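You operate a simulated robot arm through the tools that you are given. There is no shell and no other tool. Be economical: measure what you need, move in short steps, check, and stop when the job is done.

The job below is to be done with a simulated robot arm. You get a single attempt, and the scene is never put back.

Task
Start the pipe rig on the purple line and set about 20 litres a minute.
Fine: mains on and that lever open before the pump; set the flow by the black wheel; other lines stay shut.

Only the result counts: the job must be done as asked and must still hold three seconds after the hand-in. Knocking over, shifting, dropping, spilling or breaking anything else fails it.

Robot
A 6-joint arm with a fingered hand, hanging from a carriage that runs on a rail from [-0.237, 0.037] to [2.212, -0.349] (x, y) and turns from -344 to 344 degrees about z. Base frame: it is fixed where the carriage stands at the start and does not move with it; the origin is on the floor, on the carriage's upright axis, x ahead of it, y to its left, z up. Readings come in m, degrees, newtons and seconds.
With the tool pointing down near the work surface it reaches from about 0.58 to 0.8 m from the robot's upright axis, wherever it stands. Its first joint turns from -166.0 to 166.0 degrees. Places, roughly: blue lever [2.7, -0.2, 1.1]; left green lever [1.3, -0.1, 0.8]; mains switch [2.5, -0.1, 1.3]; pump switch of the pipe rig [2.5, 0, 1.2]; purple lever [2, 0, 0.8]; right green lever [2, -0.2, 0.8]; yellow lever [2, -0.1, 0.8]. Payload 4 kg.
The TCP is the grasp point between the finger pads, 0.029 m short of the fingertips. In the tool frame z runs along the fingers and y along their closing line. Largest opening 0.1 m; the body of the gripper starts 0.034 m behind the TCP. The gripper is a hand of 5 fingers: y runs from the thumb to the fingers, the wrist lies at [-0.015, -0.114, -0.189] in the tool frame, and closing takes about 1.5 s.
Orientation is that of the tool frame in the base frame, as a unit quaternion [w, x, y, z]. With the fingers straight down and the wrist toward the robot, the tool's x, y and z point along [0, 1, 0], [1, 0, 0] and [0, 0, -1] of the base frame.

Tools
- The arm moves only by the tool move_arm. Its argument "steps" is a list of rows, each a list of 7 numbers: the shift along the tool's x, y, z in cm, then the turn, a rotation vector about the tool's x, y, z in degrees, then the opening, from 0 (shut) to 1 (fully open). In form: [[x, y, z, wx, wy, wz, gripper], ...]. A call has 1 to 8 rows; each row shifts and turns the commanded pose from where the row before left it, along the tool's axes as they then stand. A row lasts 0.2 s, in which the tool goes at most 0.05 m and 8.6 degrees; a call with a longer step from one row to the next is refused whole, and so is a gripper value outside its range. A pose out of reach is approached as far as the arm can. The call stops where the force on the tool passes 40 N (or 10 N more than at its start, if that is more) or the arm is blocked; 0.2 s more then pass. The fingers move at their own pace (about 0.108 m/s each) and stop on an object; they squeeze with about 33 N. The grip force told is the motor's: it shows also when the fingers shut on nothing. Time passes only in rows, and 0.2 s behind the last, so rows that do not move let the fingers close. It gives the time, the measured TCP pose, the force on the tool (base axes), the opening and the grip force at its end, in the units of the frame above (readings bear some noise), with the torque about the TCP (base axes, N m) and any sound that the robot's microphone picked up.
- Cameras (640 x 400 px; columns grow to the right, rows downward): "scene" is now at [0.2754, 0.0022, 1.756]; the picture's right is [0.04, -1.00, 0.00], its down [-0.79, -0.03, -0.62] and it looks along [0.61, 0.03, -0.79] (base axes); focal length 275 px, centre (320, 200). "wrist" rides on the gripper at [0.066, -0.086, -0.121] in the tool frame; the picture's right is [-0.76, 0.31, -0.58], its down [-0.59, -0.70, 0.40] and it looks along [-0.28, 0.64, 0.71] (tool axes); focal length 247 px, centre (320, 200). There is no depth. A picture from a camera that has moved, and an enlarged one, comes with that camera's place and axes in the base frame and with its lens.
- get_image(camera): a new picture of that camera. The clock stands still meanwhile.
- slide_trunk(by): slides the trunk up (or, below 0, down) by that many m; the arm and the scene camera ride with it, the base frame stays. It gives what a move gives, with no picture.
- roll_base(legs): drives the robot by 1 to 6 legs, each [ahead, left, turn to the left] in m, m and degrees, along the robot's own axes; the way and the turn of a leg run together, so that a leg with both is an arc; at most 1.5 m and 180 degrees a leg. The arm and the cameras ride along, it lands a little off, and it stops where it bumps. It keeps to its track: a leg is cut to what the track allows. It gives what a move gives.
- preshape(shape): the hand has 5 fingers and takes this shape, open, in about a second: jaw (thumb against the fingers, like two jaws); tri (thumb and two fingers); tip (a fingertip pinch); poke (one finger out to press); point (the index stretched); flat (the hand flat); cup (the hand cupped); fist (a fist). The gripper value then closes the fingers along that shape, each until it touches; the sizes above hold for jaw. It gives what a move gives, with no picture.
- pan_tilt(pan, tilt): turns the head with the scene camera to pan (to the left, within 155 degrees either way) and tilt (down, from -29 to 69), counted from straight ahead of the robot. It gives what a move gives.
- zoom(camera, box): a new picture of the part [left, top, right, bottom] of that camera's present view, enlarged. The clock stands still meanwhile.
- close_job(): hands the job in; it is judged then, once.

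Go step by step. Nothing tells you exact positions but the pictures and the camera data: compare them with the known pose of the tool, close in by small moves and look again before you grip or let go. The budget is 135 turns and 92 pictures, counting those below and the enlarged ones. Unless the task says otherwise, let go and move clear before handing in, and close with one line.

The tools are called after "Emit:" as a command line: name --pt "numbers of a row" for each row, then --argument value for the rest, lists and objects as JSON in quotes. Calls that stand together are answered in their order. move_arm: Moves the arm, as the interface text tells. Its arguments: {"type":"object","properties":{"steps":{"type":"array","items":{"type":"array","items":{"type":"number"}}}},"required":["steps"]} The other tools are called the same way: slide_trunk (by) slides the trunk up or down; preshape (shape) gives the hand a shape; roll_base (legs) drives the base; pan_tilt (pan, tilt) turns the head that bears the scene camera; get_image (camera) takes a picture; zoom (camera, box) takes an enlarged picture of a part of a camera's view; close_job () hands the job in.

At the start:

```text
time_s: 0.0
eef_pos: [0.6308, -0.2044, 1.2016]
tool_rot: [0.0, 0.707, 0.707, -0.001]
contact_force: [0.1, -0.1, 0.0]
ft_torque: [0.02, 0.01, 0.0]
width: 0.1
grasp_force: 0.0
shape: jaw
trunk travel left (down, up): [-0.475, 0.125]
robot x, y, heading: [0.0032, 0.0015, -0.0]
head pan, tilt: [2.5, 52.0]
```

scene: 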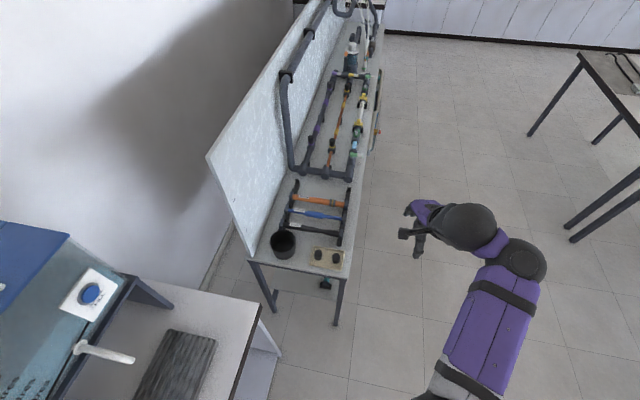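
wrist: 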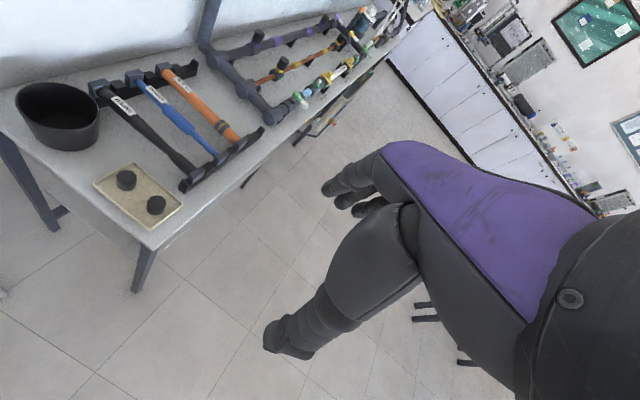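

I see the rig on the bench to the front left, running away along the rail. I'll look closer before I drive.

Emit:
zoom --camera "scene" --box '[260, 0, 420, 100]'

Emit:
zoom --camera "scene" --box '[260, 80, 420, 180]'

```text
4.00 times, centred on (340, 50) of scene
camera zoom: at [0.2754, 0.0022, 1.756], right [0.04, -1.0, 0.0], down [-0.79, -0.03, -0.62], along [0.61, 0.03, -0.79], focal length 1099 px, centre (240, 800)
```

zoom: 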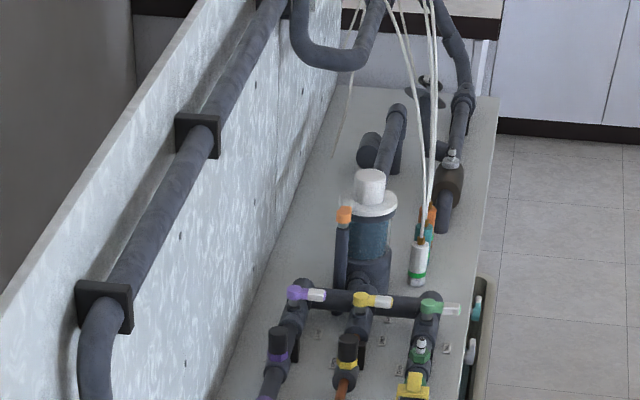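

```text
4.00 times, centred on (340, 130) of scene
camera zoom: at [0.2754, 0.0022, 1.756], right [0.04, -1.0, 0.0], down [-0.79, -0.03, -0.62], along [0.61, 0.03, -0.79], focal length 1099 px, centre (240, 480)
```

zoom: 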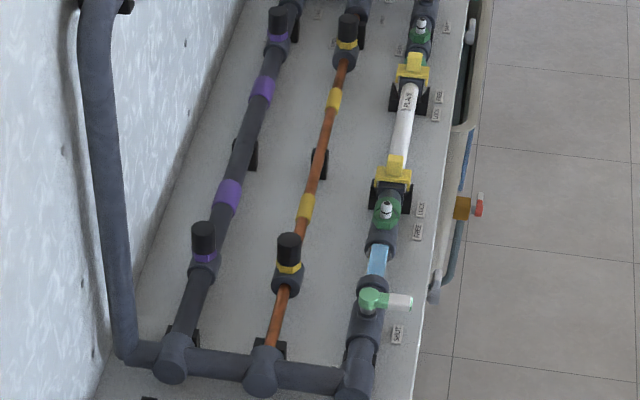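

I see three lines, all with levers crosswise (shut). I'll drive along the rail in steps and look again from closer.

Emit:
roll_base --legs '[[0.8, -0.126, 0]]'

Emit:
pan_tilt --pan 8 --tilt 35

Emit:
get_image --camera "scene"

```text
time_s: 4.3
eef_pos: [1.4349, -0.3268, 1.2025]
tool_rot: [0.0, 0.705, 0.709, 0.0]
contact_force: [-0.3, -0.1, 0.5]
ft_torque: [0.03, -0.05, 0.02]
width: 0.0998
grasp_force: 0.0
shape: jaw
trunk travel left (down, up): [-0.475, 0.125]
robot x, y, heading: [0.8062, -0.1249, 0.5]
head pan, tilt: [2.5, 52.0]
```

```text
time_s: 5.2
eef_pos: [1.4362, -0.3267, 1.2021]
tool_rot: [0.0, 0.705, 0.709, 0.0]
contact_force: [0.0, -0.4, -0.8]
ft_torque: [-0.02, -0.01, -0.01]
width: 0.0998
grasp_force: 0.1
shape: jaw
trunk travel left (down, up): [-0.475, 0.125]
robot x, y, heading: [0.8004, -0.1289, 0.7]
head pan, tilt: [8.0, 35.0]
```

```text
87 pictures are left
camera scene: at [1.0917, -0.1144, 1.7804], right [0.14, -0.99, 0.0], down [-0.57, -0.08, -0.82], along [0.81, 0.12, -0.57], focal length 275 px, centre (320, 200)
```

scene: 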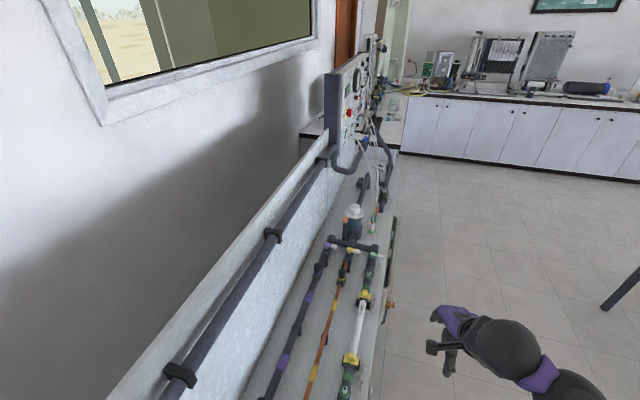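

Emit:
zoom --camera "scene" --box '[310, 50, 420, 119]'

Emit:
zoom --camera "scene" --box '[300, 120, 412, 190]'

Emit:
zoom --camera "scene" --box '[290, 190, 418, 270]'

```text
5.80 times, centred on (365, 84) of scene
camera zoom: at [1.0917, -0.1144, 1.7804], right [0.14, -0.99, 0.0], down [-0.57, -0.08, -0.82], along [0.81, 0.12, -0.57], focal length 1593 px, centre (59, 870)
```

zoom: 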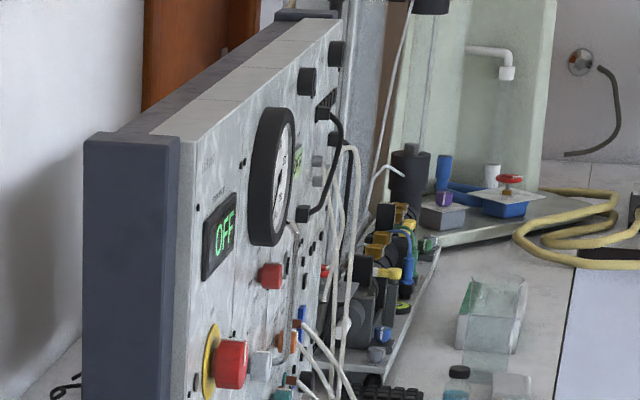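

```text
5.71 times, centred on (356, 155) of scene
camera zoom: at [1.0917, -0.1144, 1.7804], right [0.14, -0.99, 0.0], down [-0.57, -0.08, -0.82], along [0.81, 0.12, -0.57], focal length 1570 px, centre (114, 457)
```

zoom: 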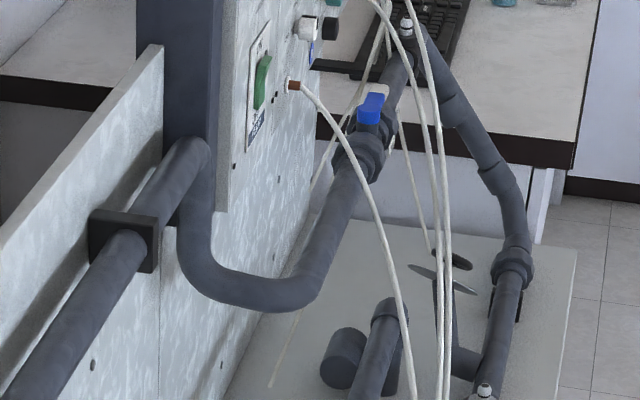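

```text
5.00 times, centred on (354, 230) of scene
camera zoom: at [1.0917, -0.1144, 1.7804], right [0.14, -0.99, 0.0], down [-0.57, -0.08, -0.82], along [0.81, 0.12, -0.57], focal length 1374 px, centre (150, 50)
```

zoom: 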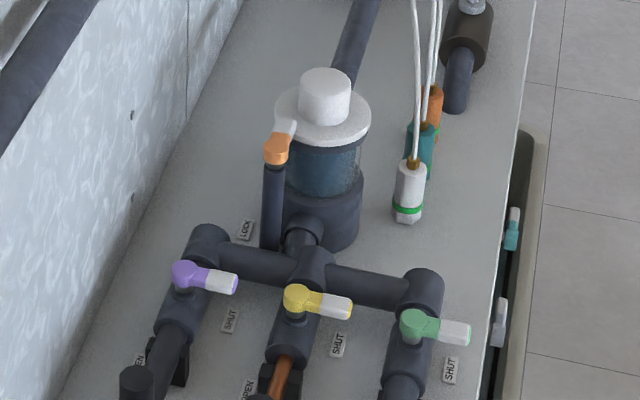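

The panel has a red mains knob on yellow, with a green rocker below that looks like the pump switch. I still need to find the black wheel, so I'll go nearer.

Emit:
roll_base --legs '[[0.55, -0.09, -0.7]]'

Emit:
pan_tilt --pan 8 --tilt 40

Emit:
get_image --camera "scene"

Emit:
get_image --camera "wrist"

```text
time_s: 8.4
eef_pos: [1.9894, -0.4288, 1.202]
tool_rot: [0.0, 0.712, 0.702, 0.0]
contact_force: [0.2, 0.2, 0.2]
ft_torque: [-0.02, 0.02, 0.0]
width: 0.0997
grasp_force: 0.0
shape: jaw
trunk travel left (down, up): [-0.475, 0.125]
robot x, y, heading: [1.3645, -0.2193, -0.7]
head pan, tilt: [8.0, 35.0]
```

```text
time_s: 9.1
eef_pos: [1.9901, -0.4291, 1.2028]
tool_rot: [0.0, 0.712, 0.702, 0.0]
contact_force: [-0.3, 0.4, -0.3]
ft_torque: [0.02, 0.0, 0.01]
width: 0.0998
grasp_force: 0.0
shape: jaw
trunk travel left (down, up): [-0.475, 0.125]
robot x, y, heading: [1.363, -0.2137, -1.0]
head pan, tilt: [8.0, 40.0]
```

```text
83 pictures are left
camera scene: at [1.6474, -0.2086, 1.7729], right [0.12, -0.99, 0.0], down [-0.64, -0.08, -0.77], along [0.76, 0.09, -0.64], focal length 275 px, centre (320, 200)
```

scene: 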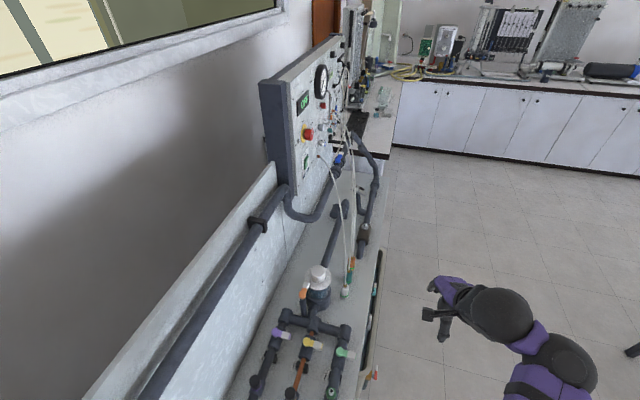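

```text
82 pictures are left
camera wrist: at [1.9047, -0.362, 1.3219], right [0.3, -0.76, 0.58], down [-0.71, -0.58, -0.4], along [0.64, -0.29, -0.71], focal length 247 px, centre (320, 200)
```

wrist: 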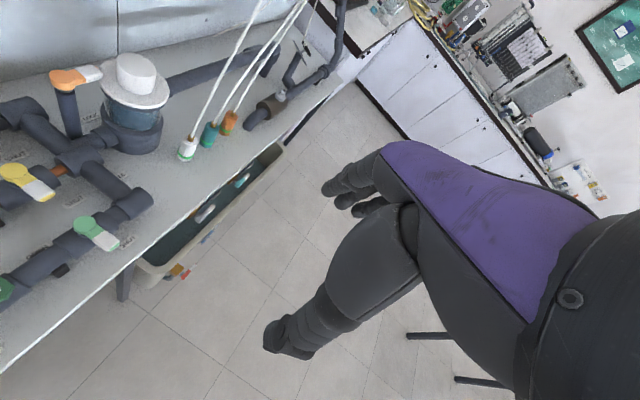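

Emit:
zoom --camera "scene" --box '[280, 60, 400, 135]'

Emit:
zoom --camera "scene" --box '[280, 120, 400, 195]'

Emit:
zoom --camera "scene" --box '[240, 285, 400, 385]'

Emit:
zoom --camera "scene" --box '[290, 180, 400, 249]'

```text
5.33 times, centred on (340, 98) of scene
camera zoom: at [1.6474, -0.2086, 1.7729], right [0.12, -0.99, 0.0], down [-0.64, -0.08, -0.77], along [0.76, 0.09, -0.64], focal length 1465 px, centre (213, 747)
```

zoom: 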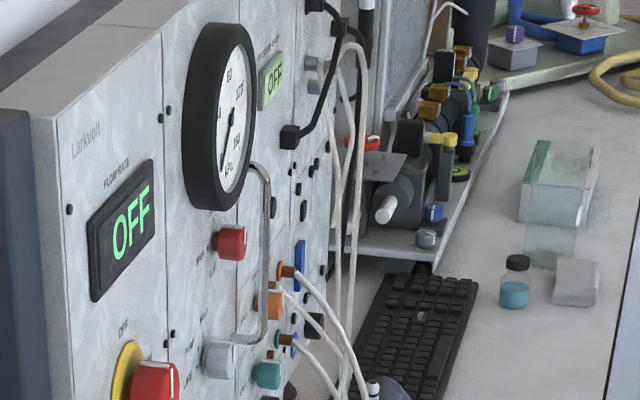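

```text
5.33 times, centred on (340, 158) of scene
camera zoom: at [1.6474, -0.2086, 1.7729], right [0.12, -0.99, 0.0], down [-0.64, -0.08, -0.77], along [0.76, 0.09, -0.64], focal length 1465 px, centre (213, 427)
```

zoom: 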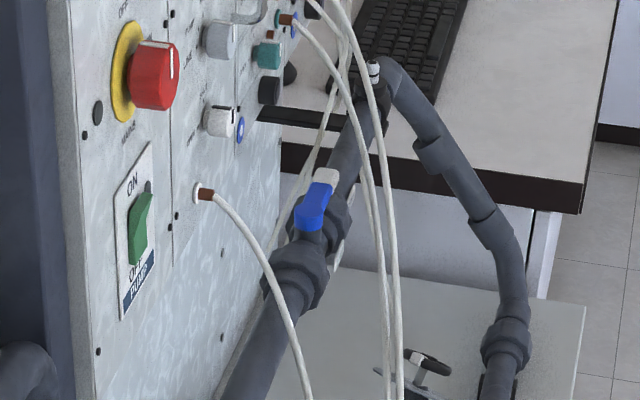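

```text
4.00 times, centred on (320, 335) of scene
camera zoom: at [1.6474, -0.2086, 1.7729], right [0.12, -0.99, 0.0], down [-0.64, -0.08, -0.77], along [0.76, 0.09, -0.64], focal length 1099 px, centre (320, -340)
```

zoom: 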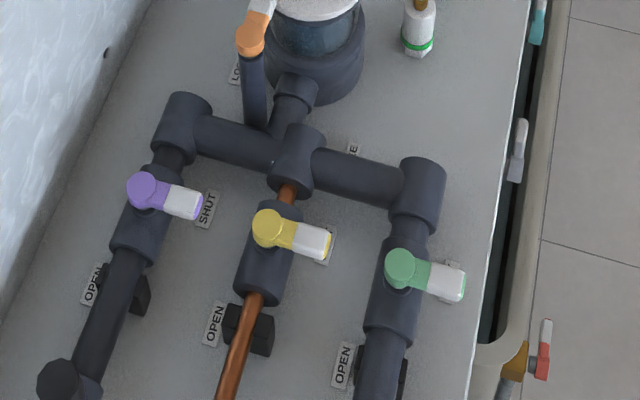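

```text
5.80 times, centred on (345, 214) of scene
camera zoom: at [1.6474, -0.2086, 1.7729], right [0.12, -0.99, 0.0], down [-0.64, -0.08, -0.77], along [0.76, 0.09, -0.64], focal length 1593 px, centre (175, 116)
```

zoom: 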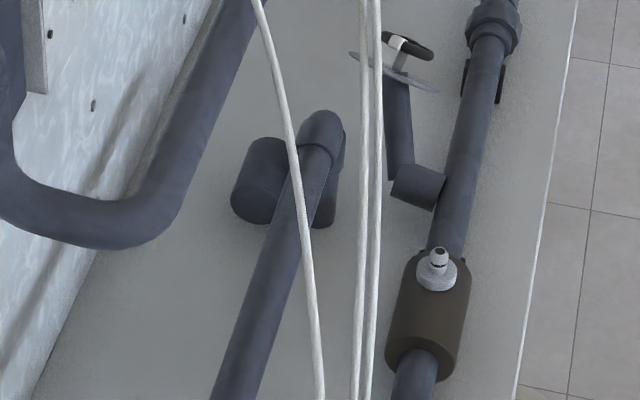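

The purple lever's pivot comes out near (2.04, -0.02, 0.86), with its handle toward -y (shut) and OPEN toward -x. The black wheel is near (2.80, -0.28, 0.90). I'll give the hand the poke shape and see where the finger sits.

Emit:
preshape --shape "poke"

Emit:
get_image --camera "wrist"

Emit:
zoom --camera "scene" --box '[400, 250, 560, 350]'

```text
time_s: 9.9
eef_pos: [1.9896, -0.4288, 1.203]
tool_rot: [0.0, 0.713, 0.702, 0.001]
contact_force: [0.7, -0.4, 0.2]
ft_torque: [0.04, -0.02, 0.03]
width: 0.0001
grasp_force: 0.1
shape: poke
trunk travel left (down, up): [-0.475, 0.125]
robot x, y, heading: [1.361, -0.2113, -0.6]
head pan, tilt: [8.0, 40.0]
```

```text
77 pictures are left
camera wrist: at [1.9047, -0.362, 1.322], right [0.3, -0.76, 0.58], down [-0.71, -0.58, -0.4], along [0.64, -0.29, -0.71], focal length 247 px, centre (320, 200)
```

wrist: 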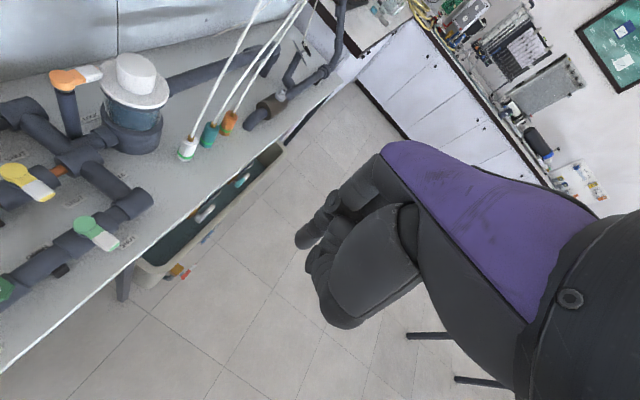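

```text
4.00 times, centred on (480, 300) of scene
camera zoom: at [1.6474, -0.2086, 1.7729], right [0.12, -0.99, 0.0], down [-0.64, -0.08, -0.77], along [0.76, 0.09, -0.64], focal length 1099 px, centre (-320, -200)
```

zoom: 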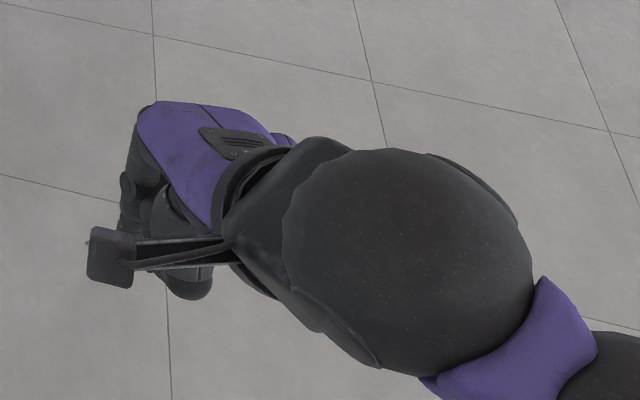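

In poke, the index finger is only a little longer than the folded thumb. I'll compare it with the point shape.

Emit:
preshape --shape "point"

Emit:
get_image --camera "wrist"

```text
time_s: 10.8
eef_pos: [1.99, -0.429, 1.2023]
tool_rot: [0.0, 0.712, 0.702, 0.0]
contact_force: [-0.2, 0.0, 0.1]
ft_torque: [0.03, 0.03, 0.03]
width: 0.0
grasp_force: 0.0
shape: point
trunk travel left (down, up): [-0.475, 0.125]
robot x, y, heading: [1.3598, -0.2181, -0.9]
head pan, tilt: [8.0, 40.0]
```

```text
75 pictures are left
camera wrist: at [1.9047, -0.362, 1.322], right [0.3, -0.76, 0.58], down [-0.71, -0.58, -0.4], along [0.64, -0.29, -0.71], focal length 247 px, centre (320, 200)
```

wrist: 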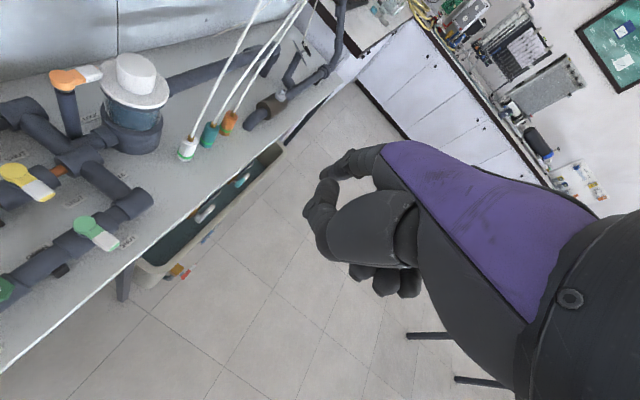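

Poke suits better. I'll go back to it and turn the hand so the wrist is on the aisle side, with the finger trailing the lever's +x face.

Emit:
preshape --shape "poke"

Emit:
move_arm --pt "0 0 0 0 0 -8.1 0" --pt "0 0 0 0 0 -8.1 0" --pt "0 0 0 0 0 -8.1 0" --pt "0 0 0 0 0 -8.1 0" --pt "0 0 0 0 0 -8.1 0" --pt "0 0 0 0 0 -8.1 0" --pt "0 0 0 0 0 -8.1 0" --pt "0 0 0 0 0 -8.1 0"

Emit:
move_arm --pt "0 0 0 0 0 -8.1 0" --pt "0 0 0 0 0 -8.1 0" --pt "0 0 0 7 0 0 0" --pt "0 0 0 7 0 0 0" --pt "0 0 0 0 0 0 0" --pt "0 0 0 0 0 0 0"

Emit:
get_image --camera "wrist"

Emit:
get_image --camera "scene"

```text
time_s: 11.8
eef_pos: [1.9897, -0.4283, 1.2016]
tool_rot: [0.001, 0.713, 0.702, -0.001]
contact_force: [-0.8, -0.1, -1.0]
ft_torque: [0.01, 0.01, -0.01]
width: 0.0
grasp_force: 0.1
shape: poke
trunk travel left (down, up): [-0.475, 0.125]
robot x, y, heading: [1.362, -0.2152, -1.0]
head pan, tilt: [8.0, 40.0]
```

```text
time_s: 13.6
eef_pos: [1.9509, -0.403, 1.2049]
tool_rot: [0.004, 0.233, 0.973, -0.003]
contact_force: [0.5, 0.0, 0.1]
ft_torque: [0.0, -0.02, 0.0]
width: 0.0
grasp_force: 32.6
shape: jaw
out of reach, approached as far as the arm can: row 7, 8
trunk travel left (down, up): [-0.475, 0.125]
robot x, y, heading: [1.3639, -0.2151, -0.8]
head pan, tilt: [8.0, 40.0]
```

```text
time_s: 14.9
eef_pos: [1.9528, -0.4126, 1.1846]
tool_rot: [0.003, 0.168, 0.974, -0.152]
contact_force: [0.6, 0.5, 0.5]
ft_torque: [-0.01, 0.0, 0.04]
width: 0.0
grasp_force: 32.5
shape: jaw
out of reach, approached as far as the arm can: row 1, 2, 3, 4
trunk travel left (down, up): [-0.475, 0.125]
robot x, y, heading: [1.3618, -0.2159, -1.1]
head pan, tilt: [8.0, 40.0]
```

```text
74 pictures are left
camera wrist: at [1.8671, -0.4327, 1.3199], right [0.84, 0.2, 0.5], down [0.31, -0.94, -0.14], along [0.45, 0.27, -0.85], focal length 247 px, centre (320, 200)
```

wrist: 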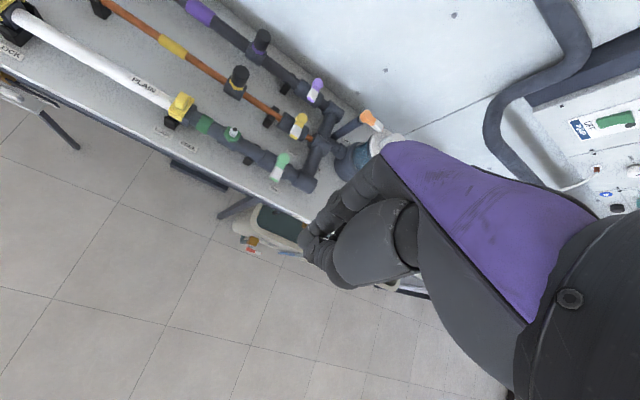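

```text
73 pictures are left
camera scene: at [1.6474, -0.2085, 1.7729], right [0.12, -0.99, 0.0], down [-0.64, -0.08, -0.77], along [0.76, 0.09, -0.64], focal length 275 px, centre (320, 200)
```

scene: 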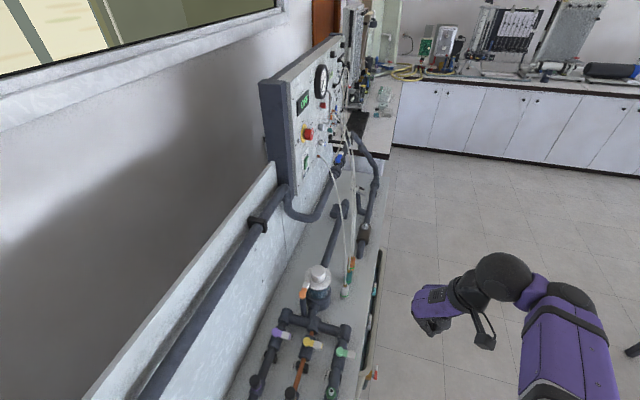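

Commanding 0 switched the hand back to jaw (shut). I'll try poke again, holding the gripper value at 1.

Emit:
preshape --shape "poke"

Emit:
move_arm --pt "0 0 0 0 0 0 1" --pt "0 3 0 0 0 0 1"

Emit:
get_image --camera "wrist"

```text
time_s: 15.8
eef_pos: [1.9519, -0.4132, 1.1845]
tool_rot: [0.002, 0.168, 0.974, -0.152]
contact_force: [-0.6, 0.8, -0.2]
ft_torque: [-0.03, 0.02, 0.01]
width: 0.0
grasp_force: 0.0
shape: poke
trunk travel left (down, up): [-0.475, 0.125]
robot x, y, heading: [1.3599, -0.2179, -0.9]
head pan, tilt: [8.0, 40.0]
```

```text
time_s: 16.4
eef_pos: [1.9633, -0.3864, 1.1737]
tool_rot: [0.005, 0.169, 0.974, -0.153]
contact_force: [-0.3, -0.3, 0.0]
ft_torque: [0.04, -0.04, 0.0]
width: 0.0001
grasp_force: 0.0
shape: poke
trunk travel left (down, up): [-0.475, 0.125]
robot x, y, heading: [1.363, -0.2181, -0.9]
head pan, tilt: [8.0, 40.0]
```

```text
72 pictures are left
camera wrist: at [1.8769, -0.4059, 1.3098], right [0.84, 0.2, 0.5], down [0.31, -0.94, -0.14], along [0.45, 0.27, -0.85], focal length 247 px, centre (320, 200)
```

wrist: 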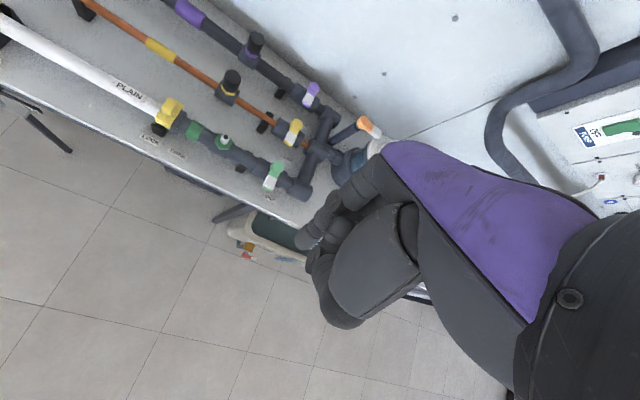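

Value 1 keeps the poke shape. I'll tilt the hand so its trailing side clears the orange lever, go partway toward the purple lever and look.

Emit:
move_arm --pt "0 0 0 0 -8.5 0 1" --pt "0 0 0 0 -8.5 0 1" --pt "0.39 3.89 0.84 0 0 0 1" --pt "0.39 3.89 0.84 0 0 0 1" --pt "0.39 3.89 0.84 0 0 0 1" --pt "0.39 3.89 0.84 0 0 0 1" --pt "0.39 3.89 0.84 0 0 0 1" --pt "0 0 0 0 0 0 1"

Emit:
get_image --camera "wrist"

Emit:
get_image --camera "scene"

```text
time_s: 18.2
eef_pos: [2.0474, -0.2317, 1.0578]
tool_rot: [0.149, 0.144, 0.963, -0.175]
contact_force: [0.1, 0.2, 0.0]
ft_torque: [-0.02, -0.01, 0.02]
width: 0.0
grasp_force: 0.0
shape: poke
out of reach, approached as far as the arm can: row 1, 2
trunk travel left (down, up): [-0.475, 0.125]
robot x, y, heading: [1.3656, -0.2155, -0.9]
head pan, tilt: [8.0, 40.0]
```

```text
71 pictures are left
camera wrist: at [1.9299, -0.2483, 1.1687], right [0.66, 0.32, 0.68], down [0.4, -0.92, 0.05], along [0.64, 0.24, -0.73], focal length 247 px, centre (320, 200)
```

wrist: 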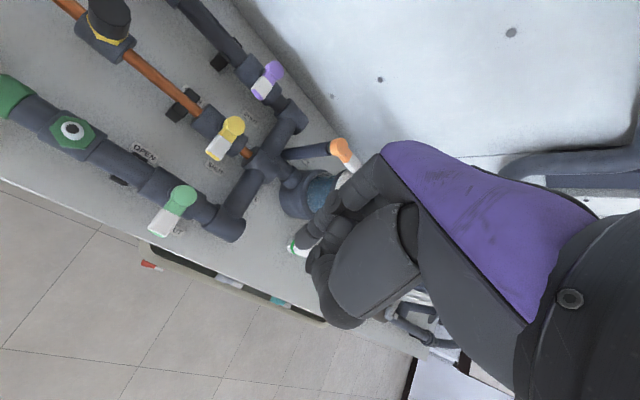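

```text
70 pictures are left
camera scene: at [1.6474, -0.2085, 1.7729], right [0.12, -0.99, 0.0], down [-0.64, -0.08, -0.77], along [0.76, 0.1, -0.64], focal length 275 px, centre (320, 200)
```

scene: 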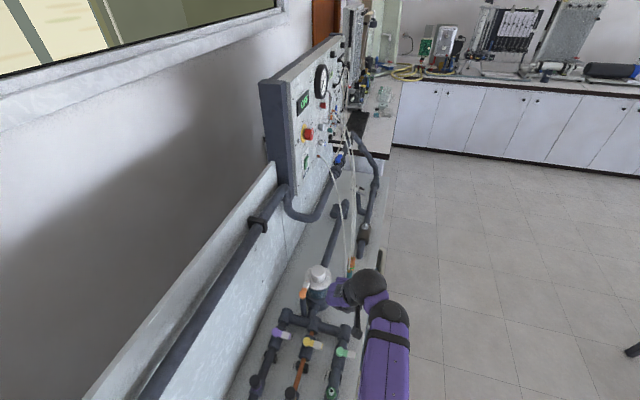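

By the wrist picture the purple pivot is at about (2.038, -0.014) and the lever tip at (2.036, -0.06). I'll move to hover at its +x side.

Emit:
move_arm --pt "1.02 3.84 -0.4 0 0 0 1" --pt "1.02 3.84 -0.4 0 0 0 1" --pt "1.02 3.84 0.3 0 0 0 1" --pt "1.02 3.84 0.6 0 0 0 1" --pt "1.02 3.84 1.5 0 0 0 1" --pt "0 0 0 0 0 0 1"

Emit:
get_image --camera "wrist"

Emit:
zoom --camera "scene" --box '[230, 250, 390, 350]'

```text
time_s: 19.6
eef_pos: [2.0379, -0.065, 0.9862]
tool_rot: [0.148, 0.145, 0.962, -0.176]
contact_force: [-0.3, 0.3, -0.1]
ft_torque: [0.01, -0.02, -0.05]
width: 0.0001
grasp_force: 0.1
shape: poke
out of reach, approached as far as the arm can: row 4, 5
trunk travel left (down, up): [-0.475, 0.125]
robot x, y, heading: [1.366, -0.2151, -1.0]
head pan, tilt: [8.0, 40.0]
```

```text
69 pictures are left
camera wrist: at [1.9212, -0.0804, 1.0965], right [0.66, 0.32, 0.68], down [0.4, -0.92, 0.05], along [0.64, 0.24, -0.73], focal length 247 px, centre (320, 200)
```

wrist: 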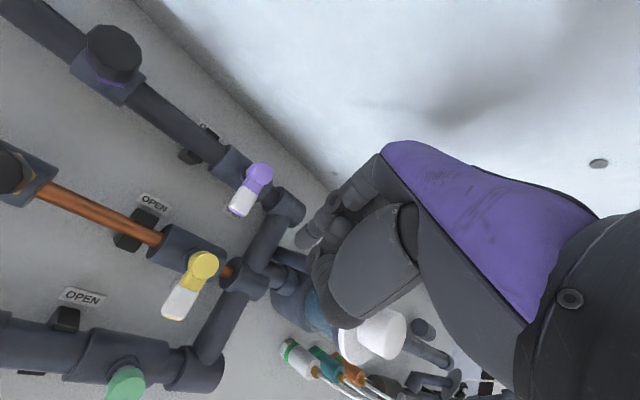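

```text
4.00 times, centred on (310, 300) of scene
camera zoom: at [1.6473, -0.2085, 1.7728], right [0.12, -0.99, 0.0], down [-0.64, -0.08, -0.77], along [0.76, 0.09, -0.64], focal length 1099 px, centre (360, -200)
```

zoom: 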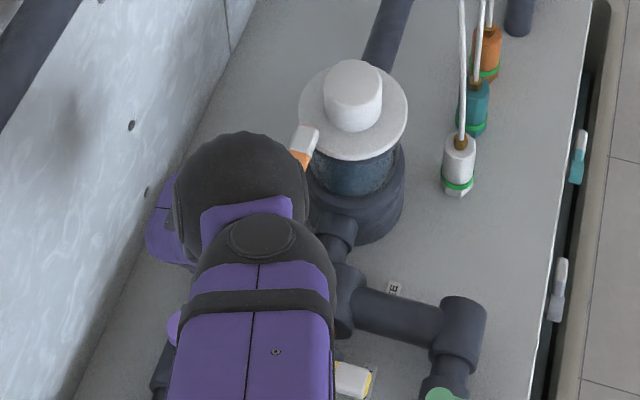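

The arm is at its reach limit here, so I'll roll 5 cm ahead, which should place the finger on the lever's far side.

Emit:
roll_base --legs '[[0.05, -0.007, 0.5]]'

Emit:
get_image --camera "wrist"

```text
time_s: 20.6
eef_pos: [2.0885, -0.0662, 0.9866]
tool_rot: [0.15, 0.14, 0.963, -0.175]
contact_force: [0.2, 0.2, -0.4]
ft_torque: [-0.01, 0.0, -0.01]
width: 0.0
grasp_force: 0.0
shape: poke
trunk travel left (down, up): [-0.475, 0.125]
robot x, y, heading: [1.4124, -0.2233, -0.5]
head pan, tilt: [8.0, 40.0]
```

```text
67 pictures are left
camera wrist: at [1.9708, -0.0834, 1.0967], right [0.66, 0.33, 0.68], down [0.41, -0.91, 0.05], along [0.64, 0.25, -0.73], focal length 247 px, centre (320, 200)
```

wrist: 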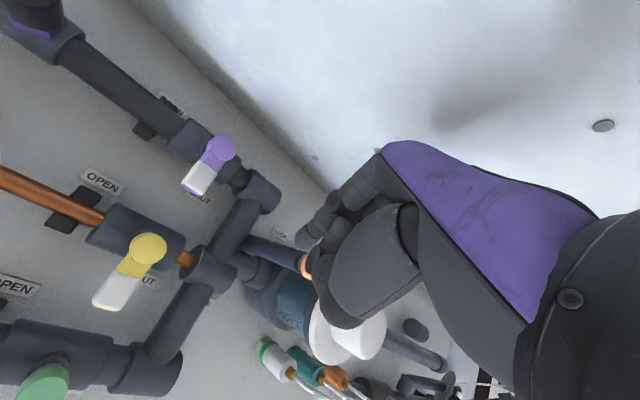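

The finger is now beyond the lever in x. I'll descend halfway and look.

Emit:
move_arm --pt "1.3 0.9 2.5 0 0 0 1" --pt "1.3 0.9 2.5 0 0 0 1" --pt "0.9 0.6 1.7 0 0 0 1" --pt "0 0 0 0 0 0 1"

Emit:
get_image --camera "wrist"

Emit:
zoom --camera "scene" --box '[230, 250, 390, 350]'

```text
time_s: 21.6
eef_pos: [2.0526, -0.0718, 0.9234]
tool_rot: [0.148, 0.14, 0.963, -0.175]
contact_force: [-0.3, -0.9, -0.1]
ft_torque: [0.0, -0.04, 0.01]
width: 0.0
grasp_force: 0.0
shape: poke
out of reach, approached as far as the arm can: row 1, 2, 3
trunk travel left (down, up): [-0.475, 0.125]
robot x, y, heading: [1.4131, -0.2244, -0.8]
head pan, tilt: [8.0, 40.0]
```

```text
66 pictures are left
camera wrist: at [1.935, -0.0891, 1.0345], right [0.65, 0.33, 0.68], down [0.41, -0.91, 0.05], along [0.64, 0.25, -0.73], focal length 247 px, centre (320, 200)
```

wrist: 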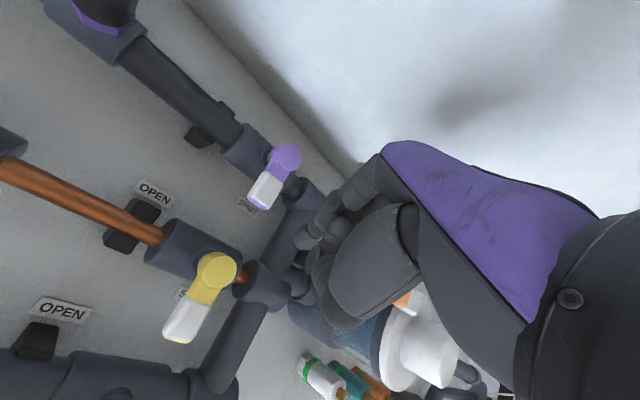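

```text
4.00 times, centred on (310, 300) of scene
camera zoom: at [1.698, -0.2139, 1.7729], right [0.13, -0.99, 0.0], down [-0.64, -0.09, -0.77], along [0.76, 0.1, -0.64], focal length 1099 px, centre (360, -200)
```

zoom: 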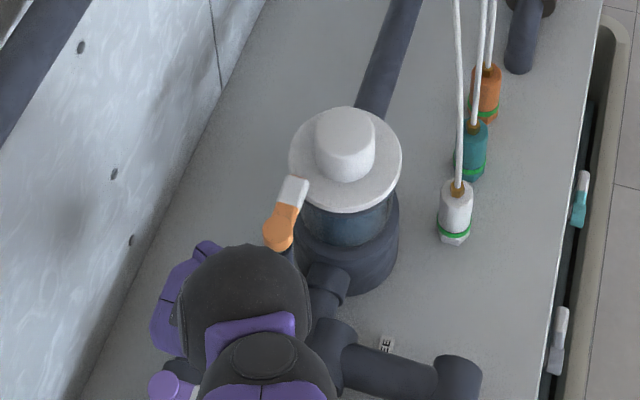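

Lowering the arm eats into its reach, so I'll go down with the trunk instead. First I'll roll 3 cm ahead.

Emit:
roll_base --legs '[[0.03, -0.005, 0]]'

Emit:
slide_trunk --by -0.035

Emit:
get_image --camera "wrist"

```text
time_s: 22.4
eef_pos: [2.0824, -0.0772, 0.9246]
tool_rot: [0.149, 0.14, 0.963, -0.176]
contact_force: [0.0, 0.5, -0.2]
ft_torque: [0.02, 0.0, 0.03]
width: 0.0
grasp_force: 0.1
shape: poke
trunk travel left (down, up): [-0.475, 0.125]
robot x, y, heading: [1.441, -0.2287, -0.5]
head pan, tilt: [8.0, 40.0]
```

```text
time_s: 23.2
eef_pos: [2.0817, -0.0765, 0.8893]
tool_rot: [0.149, 0.14, 0.963, -0.175]
contact_force: [0.6, -0.3, 0.3]
ft_torque: [0.0, 0.0, -0.02]
width: 0.0
grasp_force: 0.0
shape: poke
trunk travel left (down, up): [-0.44, 0.16]
robot x, y, heading: [1.4445, -0.2293, -0.3]
head pan, tilt: [8.0, 40.0]
```

```text
64 pictures are left
camera wrist: at [1.9645, -0.0941, 0.9996], right [0.66, 0.33, 0.68], down [0.41, -0.91, 0.05], along [0.64, 0.24, -0.73], focal length 247 px, centre (320, 200)
```

wrist: 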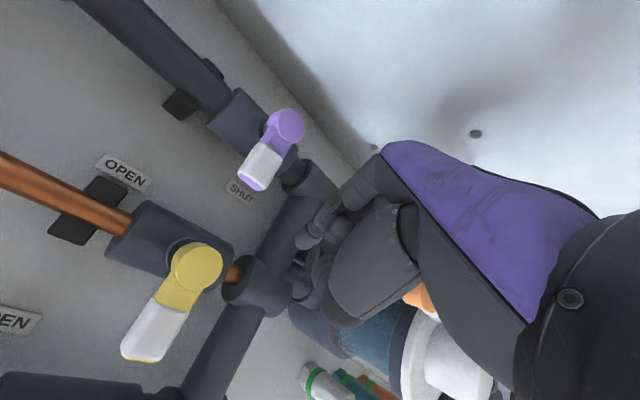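

The fingertip is at about (2.077, -0.08, 0.87) and the lever tip at (2.036, -0.058, 0.857). I'll shift 3 cm toward the wall, then lower 2.2 cm.

Emit:
move_arm --pt "0.68 2.7 -1.15 0 0 0 1" --pt "0 0 0 0 0 0 1"

Emit:
slide_trunk --by -0.022

Emit:
get_image --camera "wrist"

```text
time_s: 23.8
eef_pos: [2.0779, -0.0486, 0.8917]
tool_rot: [0.149, 0.14, 0.963, -0.175]
contact_force: [0.8, 0.0, 0.0]
ft_torque: [0.01, -0.01, -0.03]
width: 0.0
grasp_force: 0.0
shape: poke
out of reach, approached as far as the arm can: row 1
trunk travel left (down, up): [-0.44, 0.16]
robot x, y, heading: [1.4453, -0.2242, -0.3]
head pan, tilt: [8.0, 40.0]
```

```text
time_s: 24.5
eef_pos: [2.0767, -0.0495, 0.8696]
tool_rot: [0.149, 0.139, 0.963, -0.175]
contact_force: [-0.1, -0.5, -0.6]
ft_torque: [0.0, 0.02, -0.01]
width: 0.0
grasp_force: 0.1
shape: poke
trunk travel left (down, up): [-0.418, 0.182]
robot x, y, heading: [1.4407, -0.2298, -0.1]
head pan, tilt: [8.0, 40.0]
```

```text
63 pictures are left
camera wrist: at [1.9606, -0.0668, 0.9805], right [0.66, 0.33, 0.68], down [0.41, -0.91, 0.05], along [0.64, 0.24, -0.73], focal length 247 px, centre (320, 200)
```

wrist: 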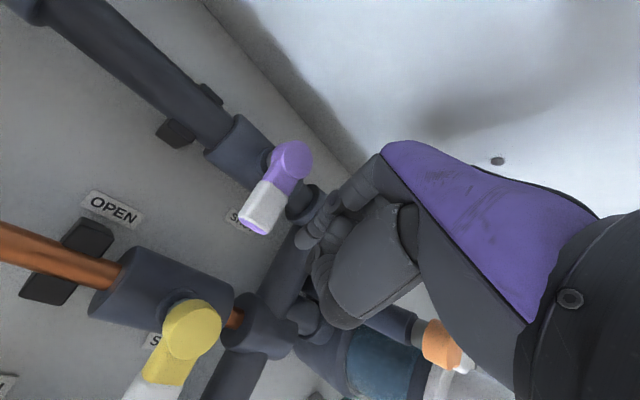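

The finger is level with the lever and beside its tip. I'll push gently toward -x.

Emit:
move_arm --pt "0.75 0.2 -0.35 0 0 0 1" --pt "0.75 0 -0.25 0 0 0 1" --pt "0.75 0 -0.25 0 0 0 1" --pt "0.75 0 -0.25 0 0 0 1" --pt "0.75 0 -0.25 0 0 0 1"

Emit:
get_image --camera "wrist"

```text
time_s: 25.7
eef_pos: [2.0409, -0.0347, 0.8702]
tool_rot: [0.15, 0.141, 0.963, -0.175]
contact_force: [0.2, -4.1, 4.8]
ft_torque: [-0.04, 0.07, 0.02]
width: 0.0
grasp_force: 0.1
shape: poke
trunk travel left (down, up): [-0.418, 0.182]
robot x, y, heading: [1.4437, -0.228, -0.5]
head pan, tilt: [8.0, 40.0]
```

```text
62 pictures are left
camera wrist: at [1.9246, -0.0516, 0.9801], right [0.66, 0.33, 0.68], down [0.41, -0.91, 0.05], along [0.64, 0.24, -0.73], focal length 247 px, centre (320, 200)
```

wrist: 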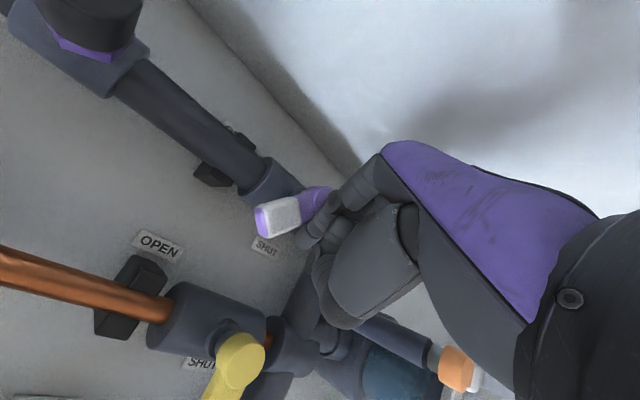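

The lever has turned about 60°. I'll slide the finger out toward the lever tip, then push toward the wall to finish the turn.

Emit:
move_arm --pt "1.2 -0.75 -0.2 0 0 0 1" --pt "1.2 -0.75 -0.2 0 0 0 1" --pt "0.2 0.9 -0.4 0 0 0 1" --pt "0.2 0.9 -0.4 0 0 0 1" --pt "0 0 0 0 0 0 1"

Emit:
get_image --camera "wrist"

```text
time_s: 26.9
eef_pos: [2.0141, -0.0221, 0.8692]
tool_rot: [0.148, 0.141, 0.963, -0.175]
contact_force: [-1.4, -3.3, 1.9]
ft_torque: [-0.01, 0.02, 0.02]
width: 0.0001
grasp_force: 0.1
shape: poke
trunk travel left (down, up): [-0.418, 0.182]
robot x, y, heading: [1.4389, -0.2278, -0.2]
head pan, tilt: [8.0, 40.0]
```

```text
61 pictures are left
camera wrist: at [1.897, -0.0383, 0.9799], right [0.66, 0.33, 0.68], down [0.41, -0.91, 0.05], along [0.64, 0.24, -0.73], focal length 247 px, centre (320, 200)
```

wrist: 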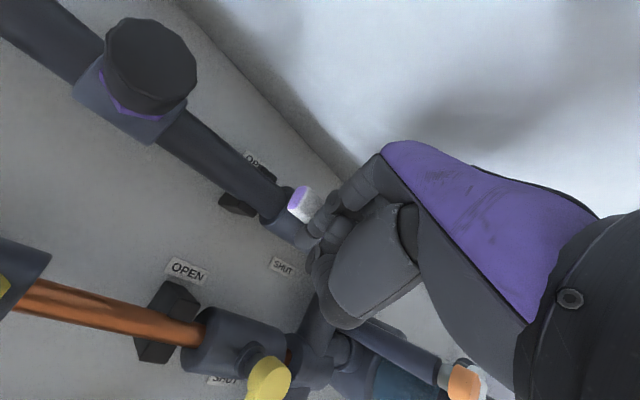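

The lever looks nearly in line with the pipe. I'll nudge it a little further to feel for the stop, then back off and check.

Emit:
move_arm --pt "0.1 0.45 -0.2 0 0 0 1" --pt "0 0 0 0 0 0 1"

Emit:
move_arm --pt "-0.4 -1.8 0.7 0 0 0 1" --pt "-0.4 -1.8 0.7 0 0 0 1" --pt "0 0 0 0 0 0 1"

Emit:
slide_trunk --by 0.18

Emit:
get_image --camera "wrist"

```text
time_s: 27.5
eef_pos: [2.0145, -0.0205, 0.869]
tool_rot: [0.149, 0.14, 0.963, -0.177]
contact_force: [-7.3, -18.4, 18.4]
ft_torque: [-0.19, 0.17, 0.15]
width: 0.0
grasp_force: 0.0
shape: poke
trunk travel left (down, up): [-0.418, 0.182]
robot x, y, heading: [1.4424, -0.2266, -0.3]
head pan, tilt: [8.0, 40.0]
```

```text
time_s: 28.3
eef_pos: [2.012, -0.0571, 0.8702]
tool_rot: [0.149, 0.14, 0.963, -0.176]
contact_force: [-0.1, 0.6, 0.8]
ft_torque: [0.01, 0.01, -0.03]
width: 0.0001
grasp_force: 0.1
shape: poke
trunk travel left (down, up): [-0.418, 0.182]
robot x, y, heading: [1.4421, -0.2301, -0.5]
head pan, tilt: [8.0, 40.0]
```

```text
time_s: 30.3
eef_pos: [2.0126, -0.0562, 1.0511]
tool_rot: [0.148, 0.14, 0.963, -0.176]
contact_force: [-0.2, -0.2, 0.3]
ft_torque: [0.03, 0.02, 0.03]
width: 0.0
grasp_force: 0.0
shape: poke
trunk travel left (down, up): [-0.598, 0.002]
robot x, y, heading: [1.4459, -0.2241, -0.4]
head pan, tilt: [8.0, 40.0]
```

```text
60 pictures are left
camera wrist: at [1.895, -0.0734, 1.1603], right [0.66, 0.33, 0.68], down [0.41, -0.91, 0.05], along [0.64, 0.24, -0.73], focal length 247 px, centre (320, 200)
```

wrist: 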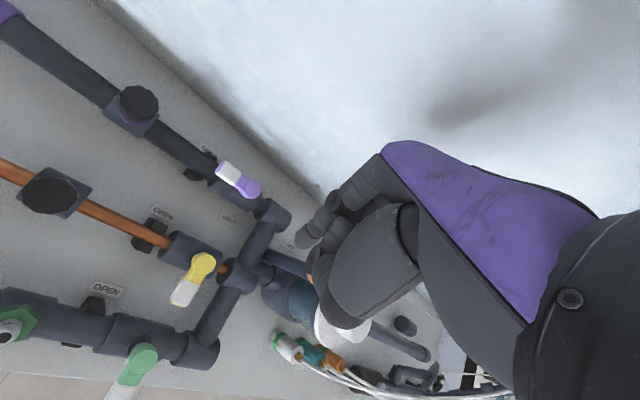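

The purple lever is open against its stop. I'll withdraw the hand to the aisle and study the panel.

Emit:
move_arm --pt "-1.26 -3.7 0.3 0 0 0 1" --pt "-1.26 -3.7 0.3 0 0 0 1" --pt "-1.26 -3.7 0.3 0 0 0 1" --pt "-1.26 -3.7 0.3 0 0 0 1" --pt "-1.26 -3.7 0.3 0 0 0 1" --pt "-1.26 -3.7 0.3 0 0 0 1" --pt "-1.26 -3.7 0.3 0 0 0 1" --pt "-1.26 -3.7 0.3 0 0 0 1"

Emit:
pan_tilt --pan 14 --tilt 28

Emit:
zoom --camera "scene" --box '[220, 80, 420, 205]'

```text
time_s: 32.1
eef_pos: [2.0137, -0.3555, 1.1469]
tool_rot: [0.149, 0.141, 0.963, -0.175]
contact_force: [-0.5, 0.3, -0.5]
ft_torque: [0.0, -0.02, -0.02]
width: 0.0001
grasp_force: 0.1
shape: poke
trunk travel left (down, up): [-0.598, 0.002]
robot x, y, heading: [1.4422, -0.2289, -0.5]
head pan, tilt: [8.0, 40.0]
```

```text
time_s: 32.8
eef_pos: [2.0151, -0.3561, 1.1478]
tool_rot: [0.15, 0.14, 0.963, -0.174]
contact_force: [0.1, -0.5, -0.7]
ft_torque: [0.01, 0.01, 0.01]
width: 0.0
grasp_force: 0.0
shape: poke
trunk travel left (down, up): [-0.598, 0.002]
robot x, y, heading: [1.444, -0.2264, -0.4]
head pan, tilt: [14.0, 28.0]
```

```text
3.20 times, centred on (320, 142) of scene
camera zoom: at [1.7316, -0.2086, 1.9143], right [0.23, -0.97, 0.0], down [-0.46, -0.11, -0.88], along [0.86, 0.21, -0.47], focal length 879 px, centre (320, 384)
```

zoom: 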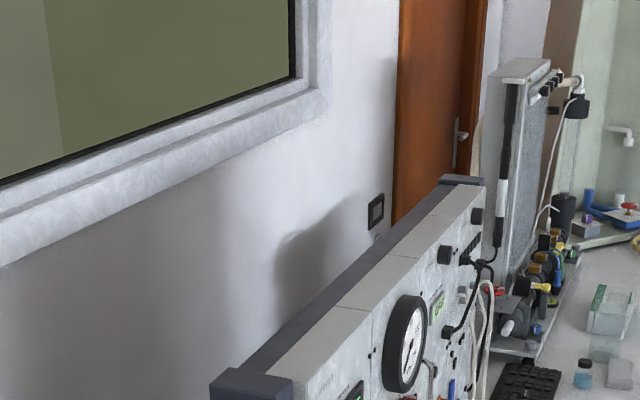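

The head now looks too high, so I'll roll ahead 0.4 m and look down at the panel.

Emit:
roll_base --legs '[[0.4, -0.063, 0]]'

Emit:
pan_tilt --pan 14 --tilt 42

Emit:
get_image --camera "scene"

Emit:
get_image --camera "wrist"

```text
time_s: 35.4
eef_pos: [2.4213, -0.4148, 1.1471]
tool_rot: [0.15, 0.137, 0.964, -0.175]
contact_force: [-0.9, -0.6, 0.2]
ft_torque: [0.01, -0.01, -0.01]
width: 0.0
grasp_force: 0.1
shape: poke
trunk travel left (down, up): [-0.598, 0.002]
robot x, y, heading: [1.846, -0.2944, -0.2]
head pan, tilt: [14.0, 28.0]
```

```text
time_s: 36.1
eef_pos: [2.4207, -0.4151, 1.1474]
tool_rot: [0.15, 0.137, 0.963, -0.175]
contact_force: [-0.5, -0.7, -0.4]
ft_torque: [0.02, -0.03, 0.01]
width: 0.0
grasp_force: 0.1
shape: poke
trunk travel left (down, up): [-0.598, 0.002]
robot x, y, heading: [1.8522, -0.2894, -0.3]
head pan, tilt: [14.0, 42.0]
```

```text
58 pictures are left
camera scene: at [2.1297, -0.2723, 1.893], right [0.24, -0.97, 0.0], down [-0.65, -0.16, -0.74], along [0.72, 0.18, -0.67], focal length 275 px, centre (320, 200)
```

scene: 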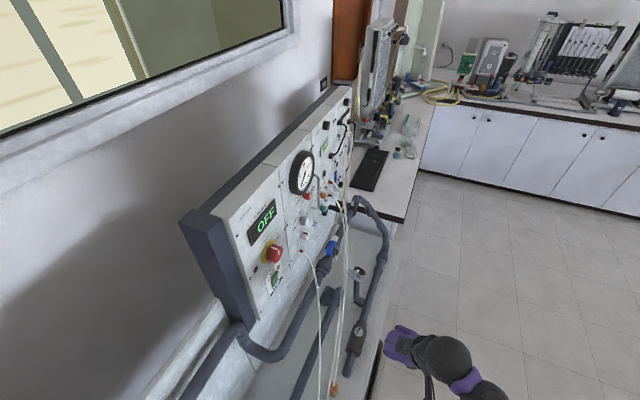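

```text
57 pictures are left
camera wrist: at [2.3039, -0.4333, 1.2576], right [0.65, 0.33, 0.68], down [0.41, -0.91, 0.05], along [0.63, 0.25, -0.73], focal length 247 px, centre (320, 200)
```

wrist: 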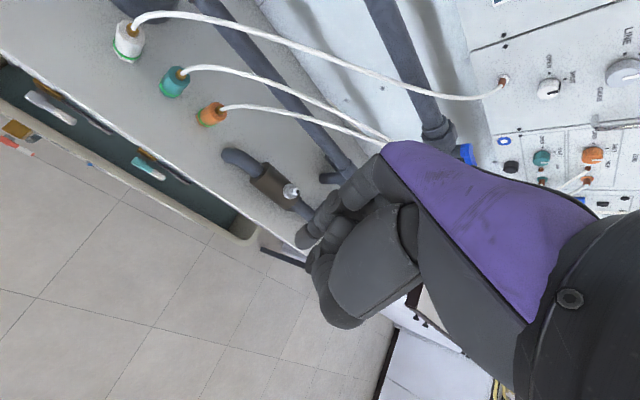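

Emit:
zoom --camera "scene" --box '[225, 180, 325, 305]'

Emit:
zoom --camera "scene" --box '[310, 230, 400, 300]'

```text
3.20 times, centred on (275, 242) of scene
camera zoom: at [2.1297, -0.2723, 1.893], right [0.24, -0.97, 0.0], down [-0.65, -0.16, -0.74], along [0.72, 0.18, -0.67], focal length 879 px, centre (464, 64)
```

zoom: 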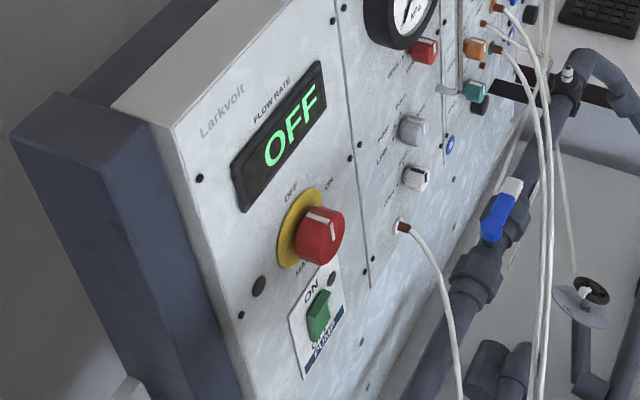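

```text
5.71 times, centred on (355, 265) of scene
camera zoom: at [2.1297, -0.2723, 1.893], right [0.24, -0.97, 0.0], down [-0.65, -0.16, -0.74], along [0.72, 0.18, -0.67], focal length 1570 px, centre (120, -171)
```

zoom: 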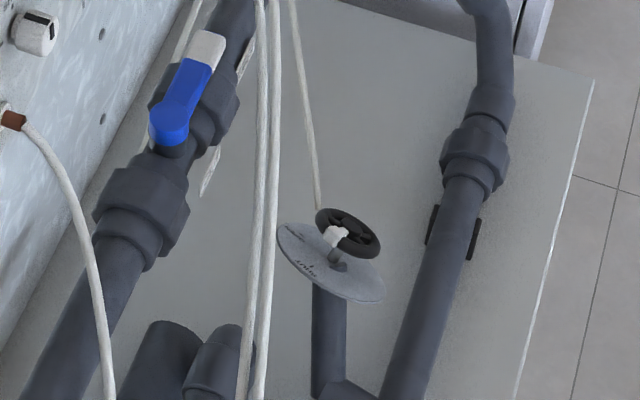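

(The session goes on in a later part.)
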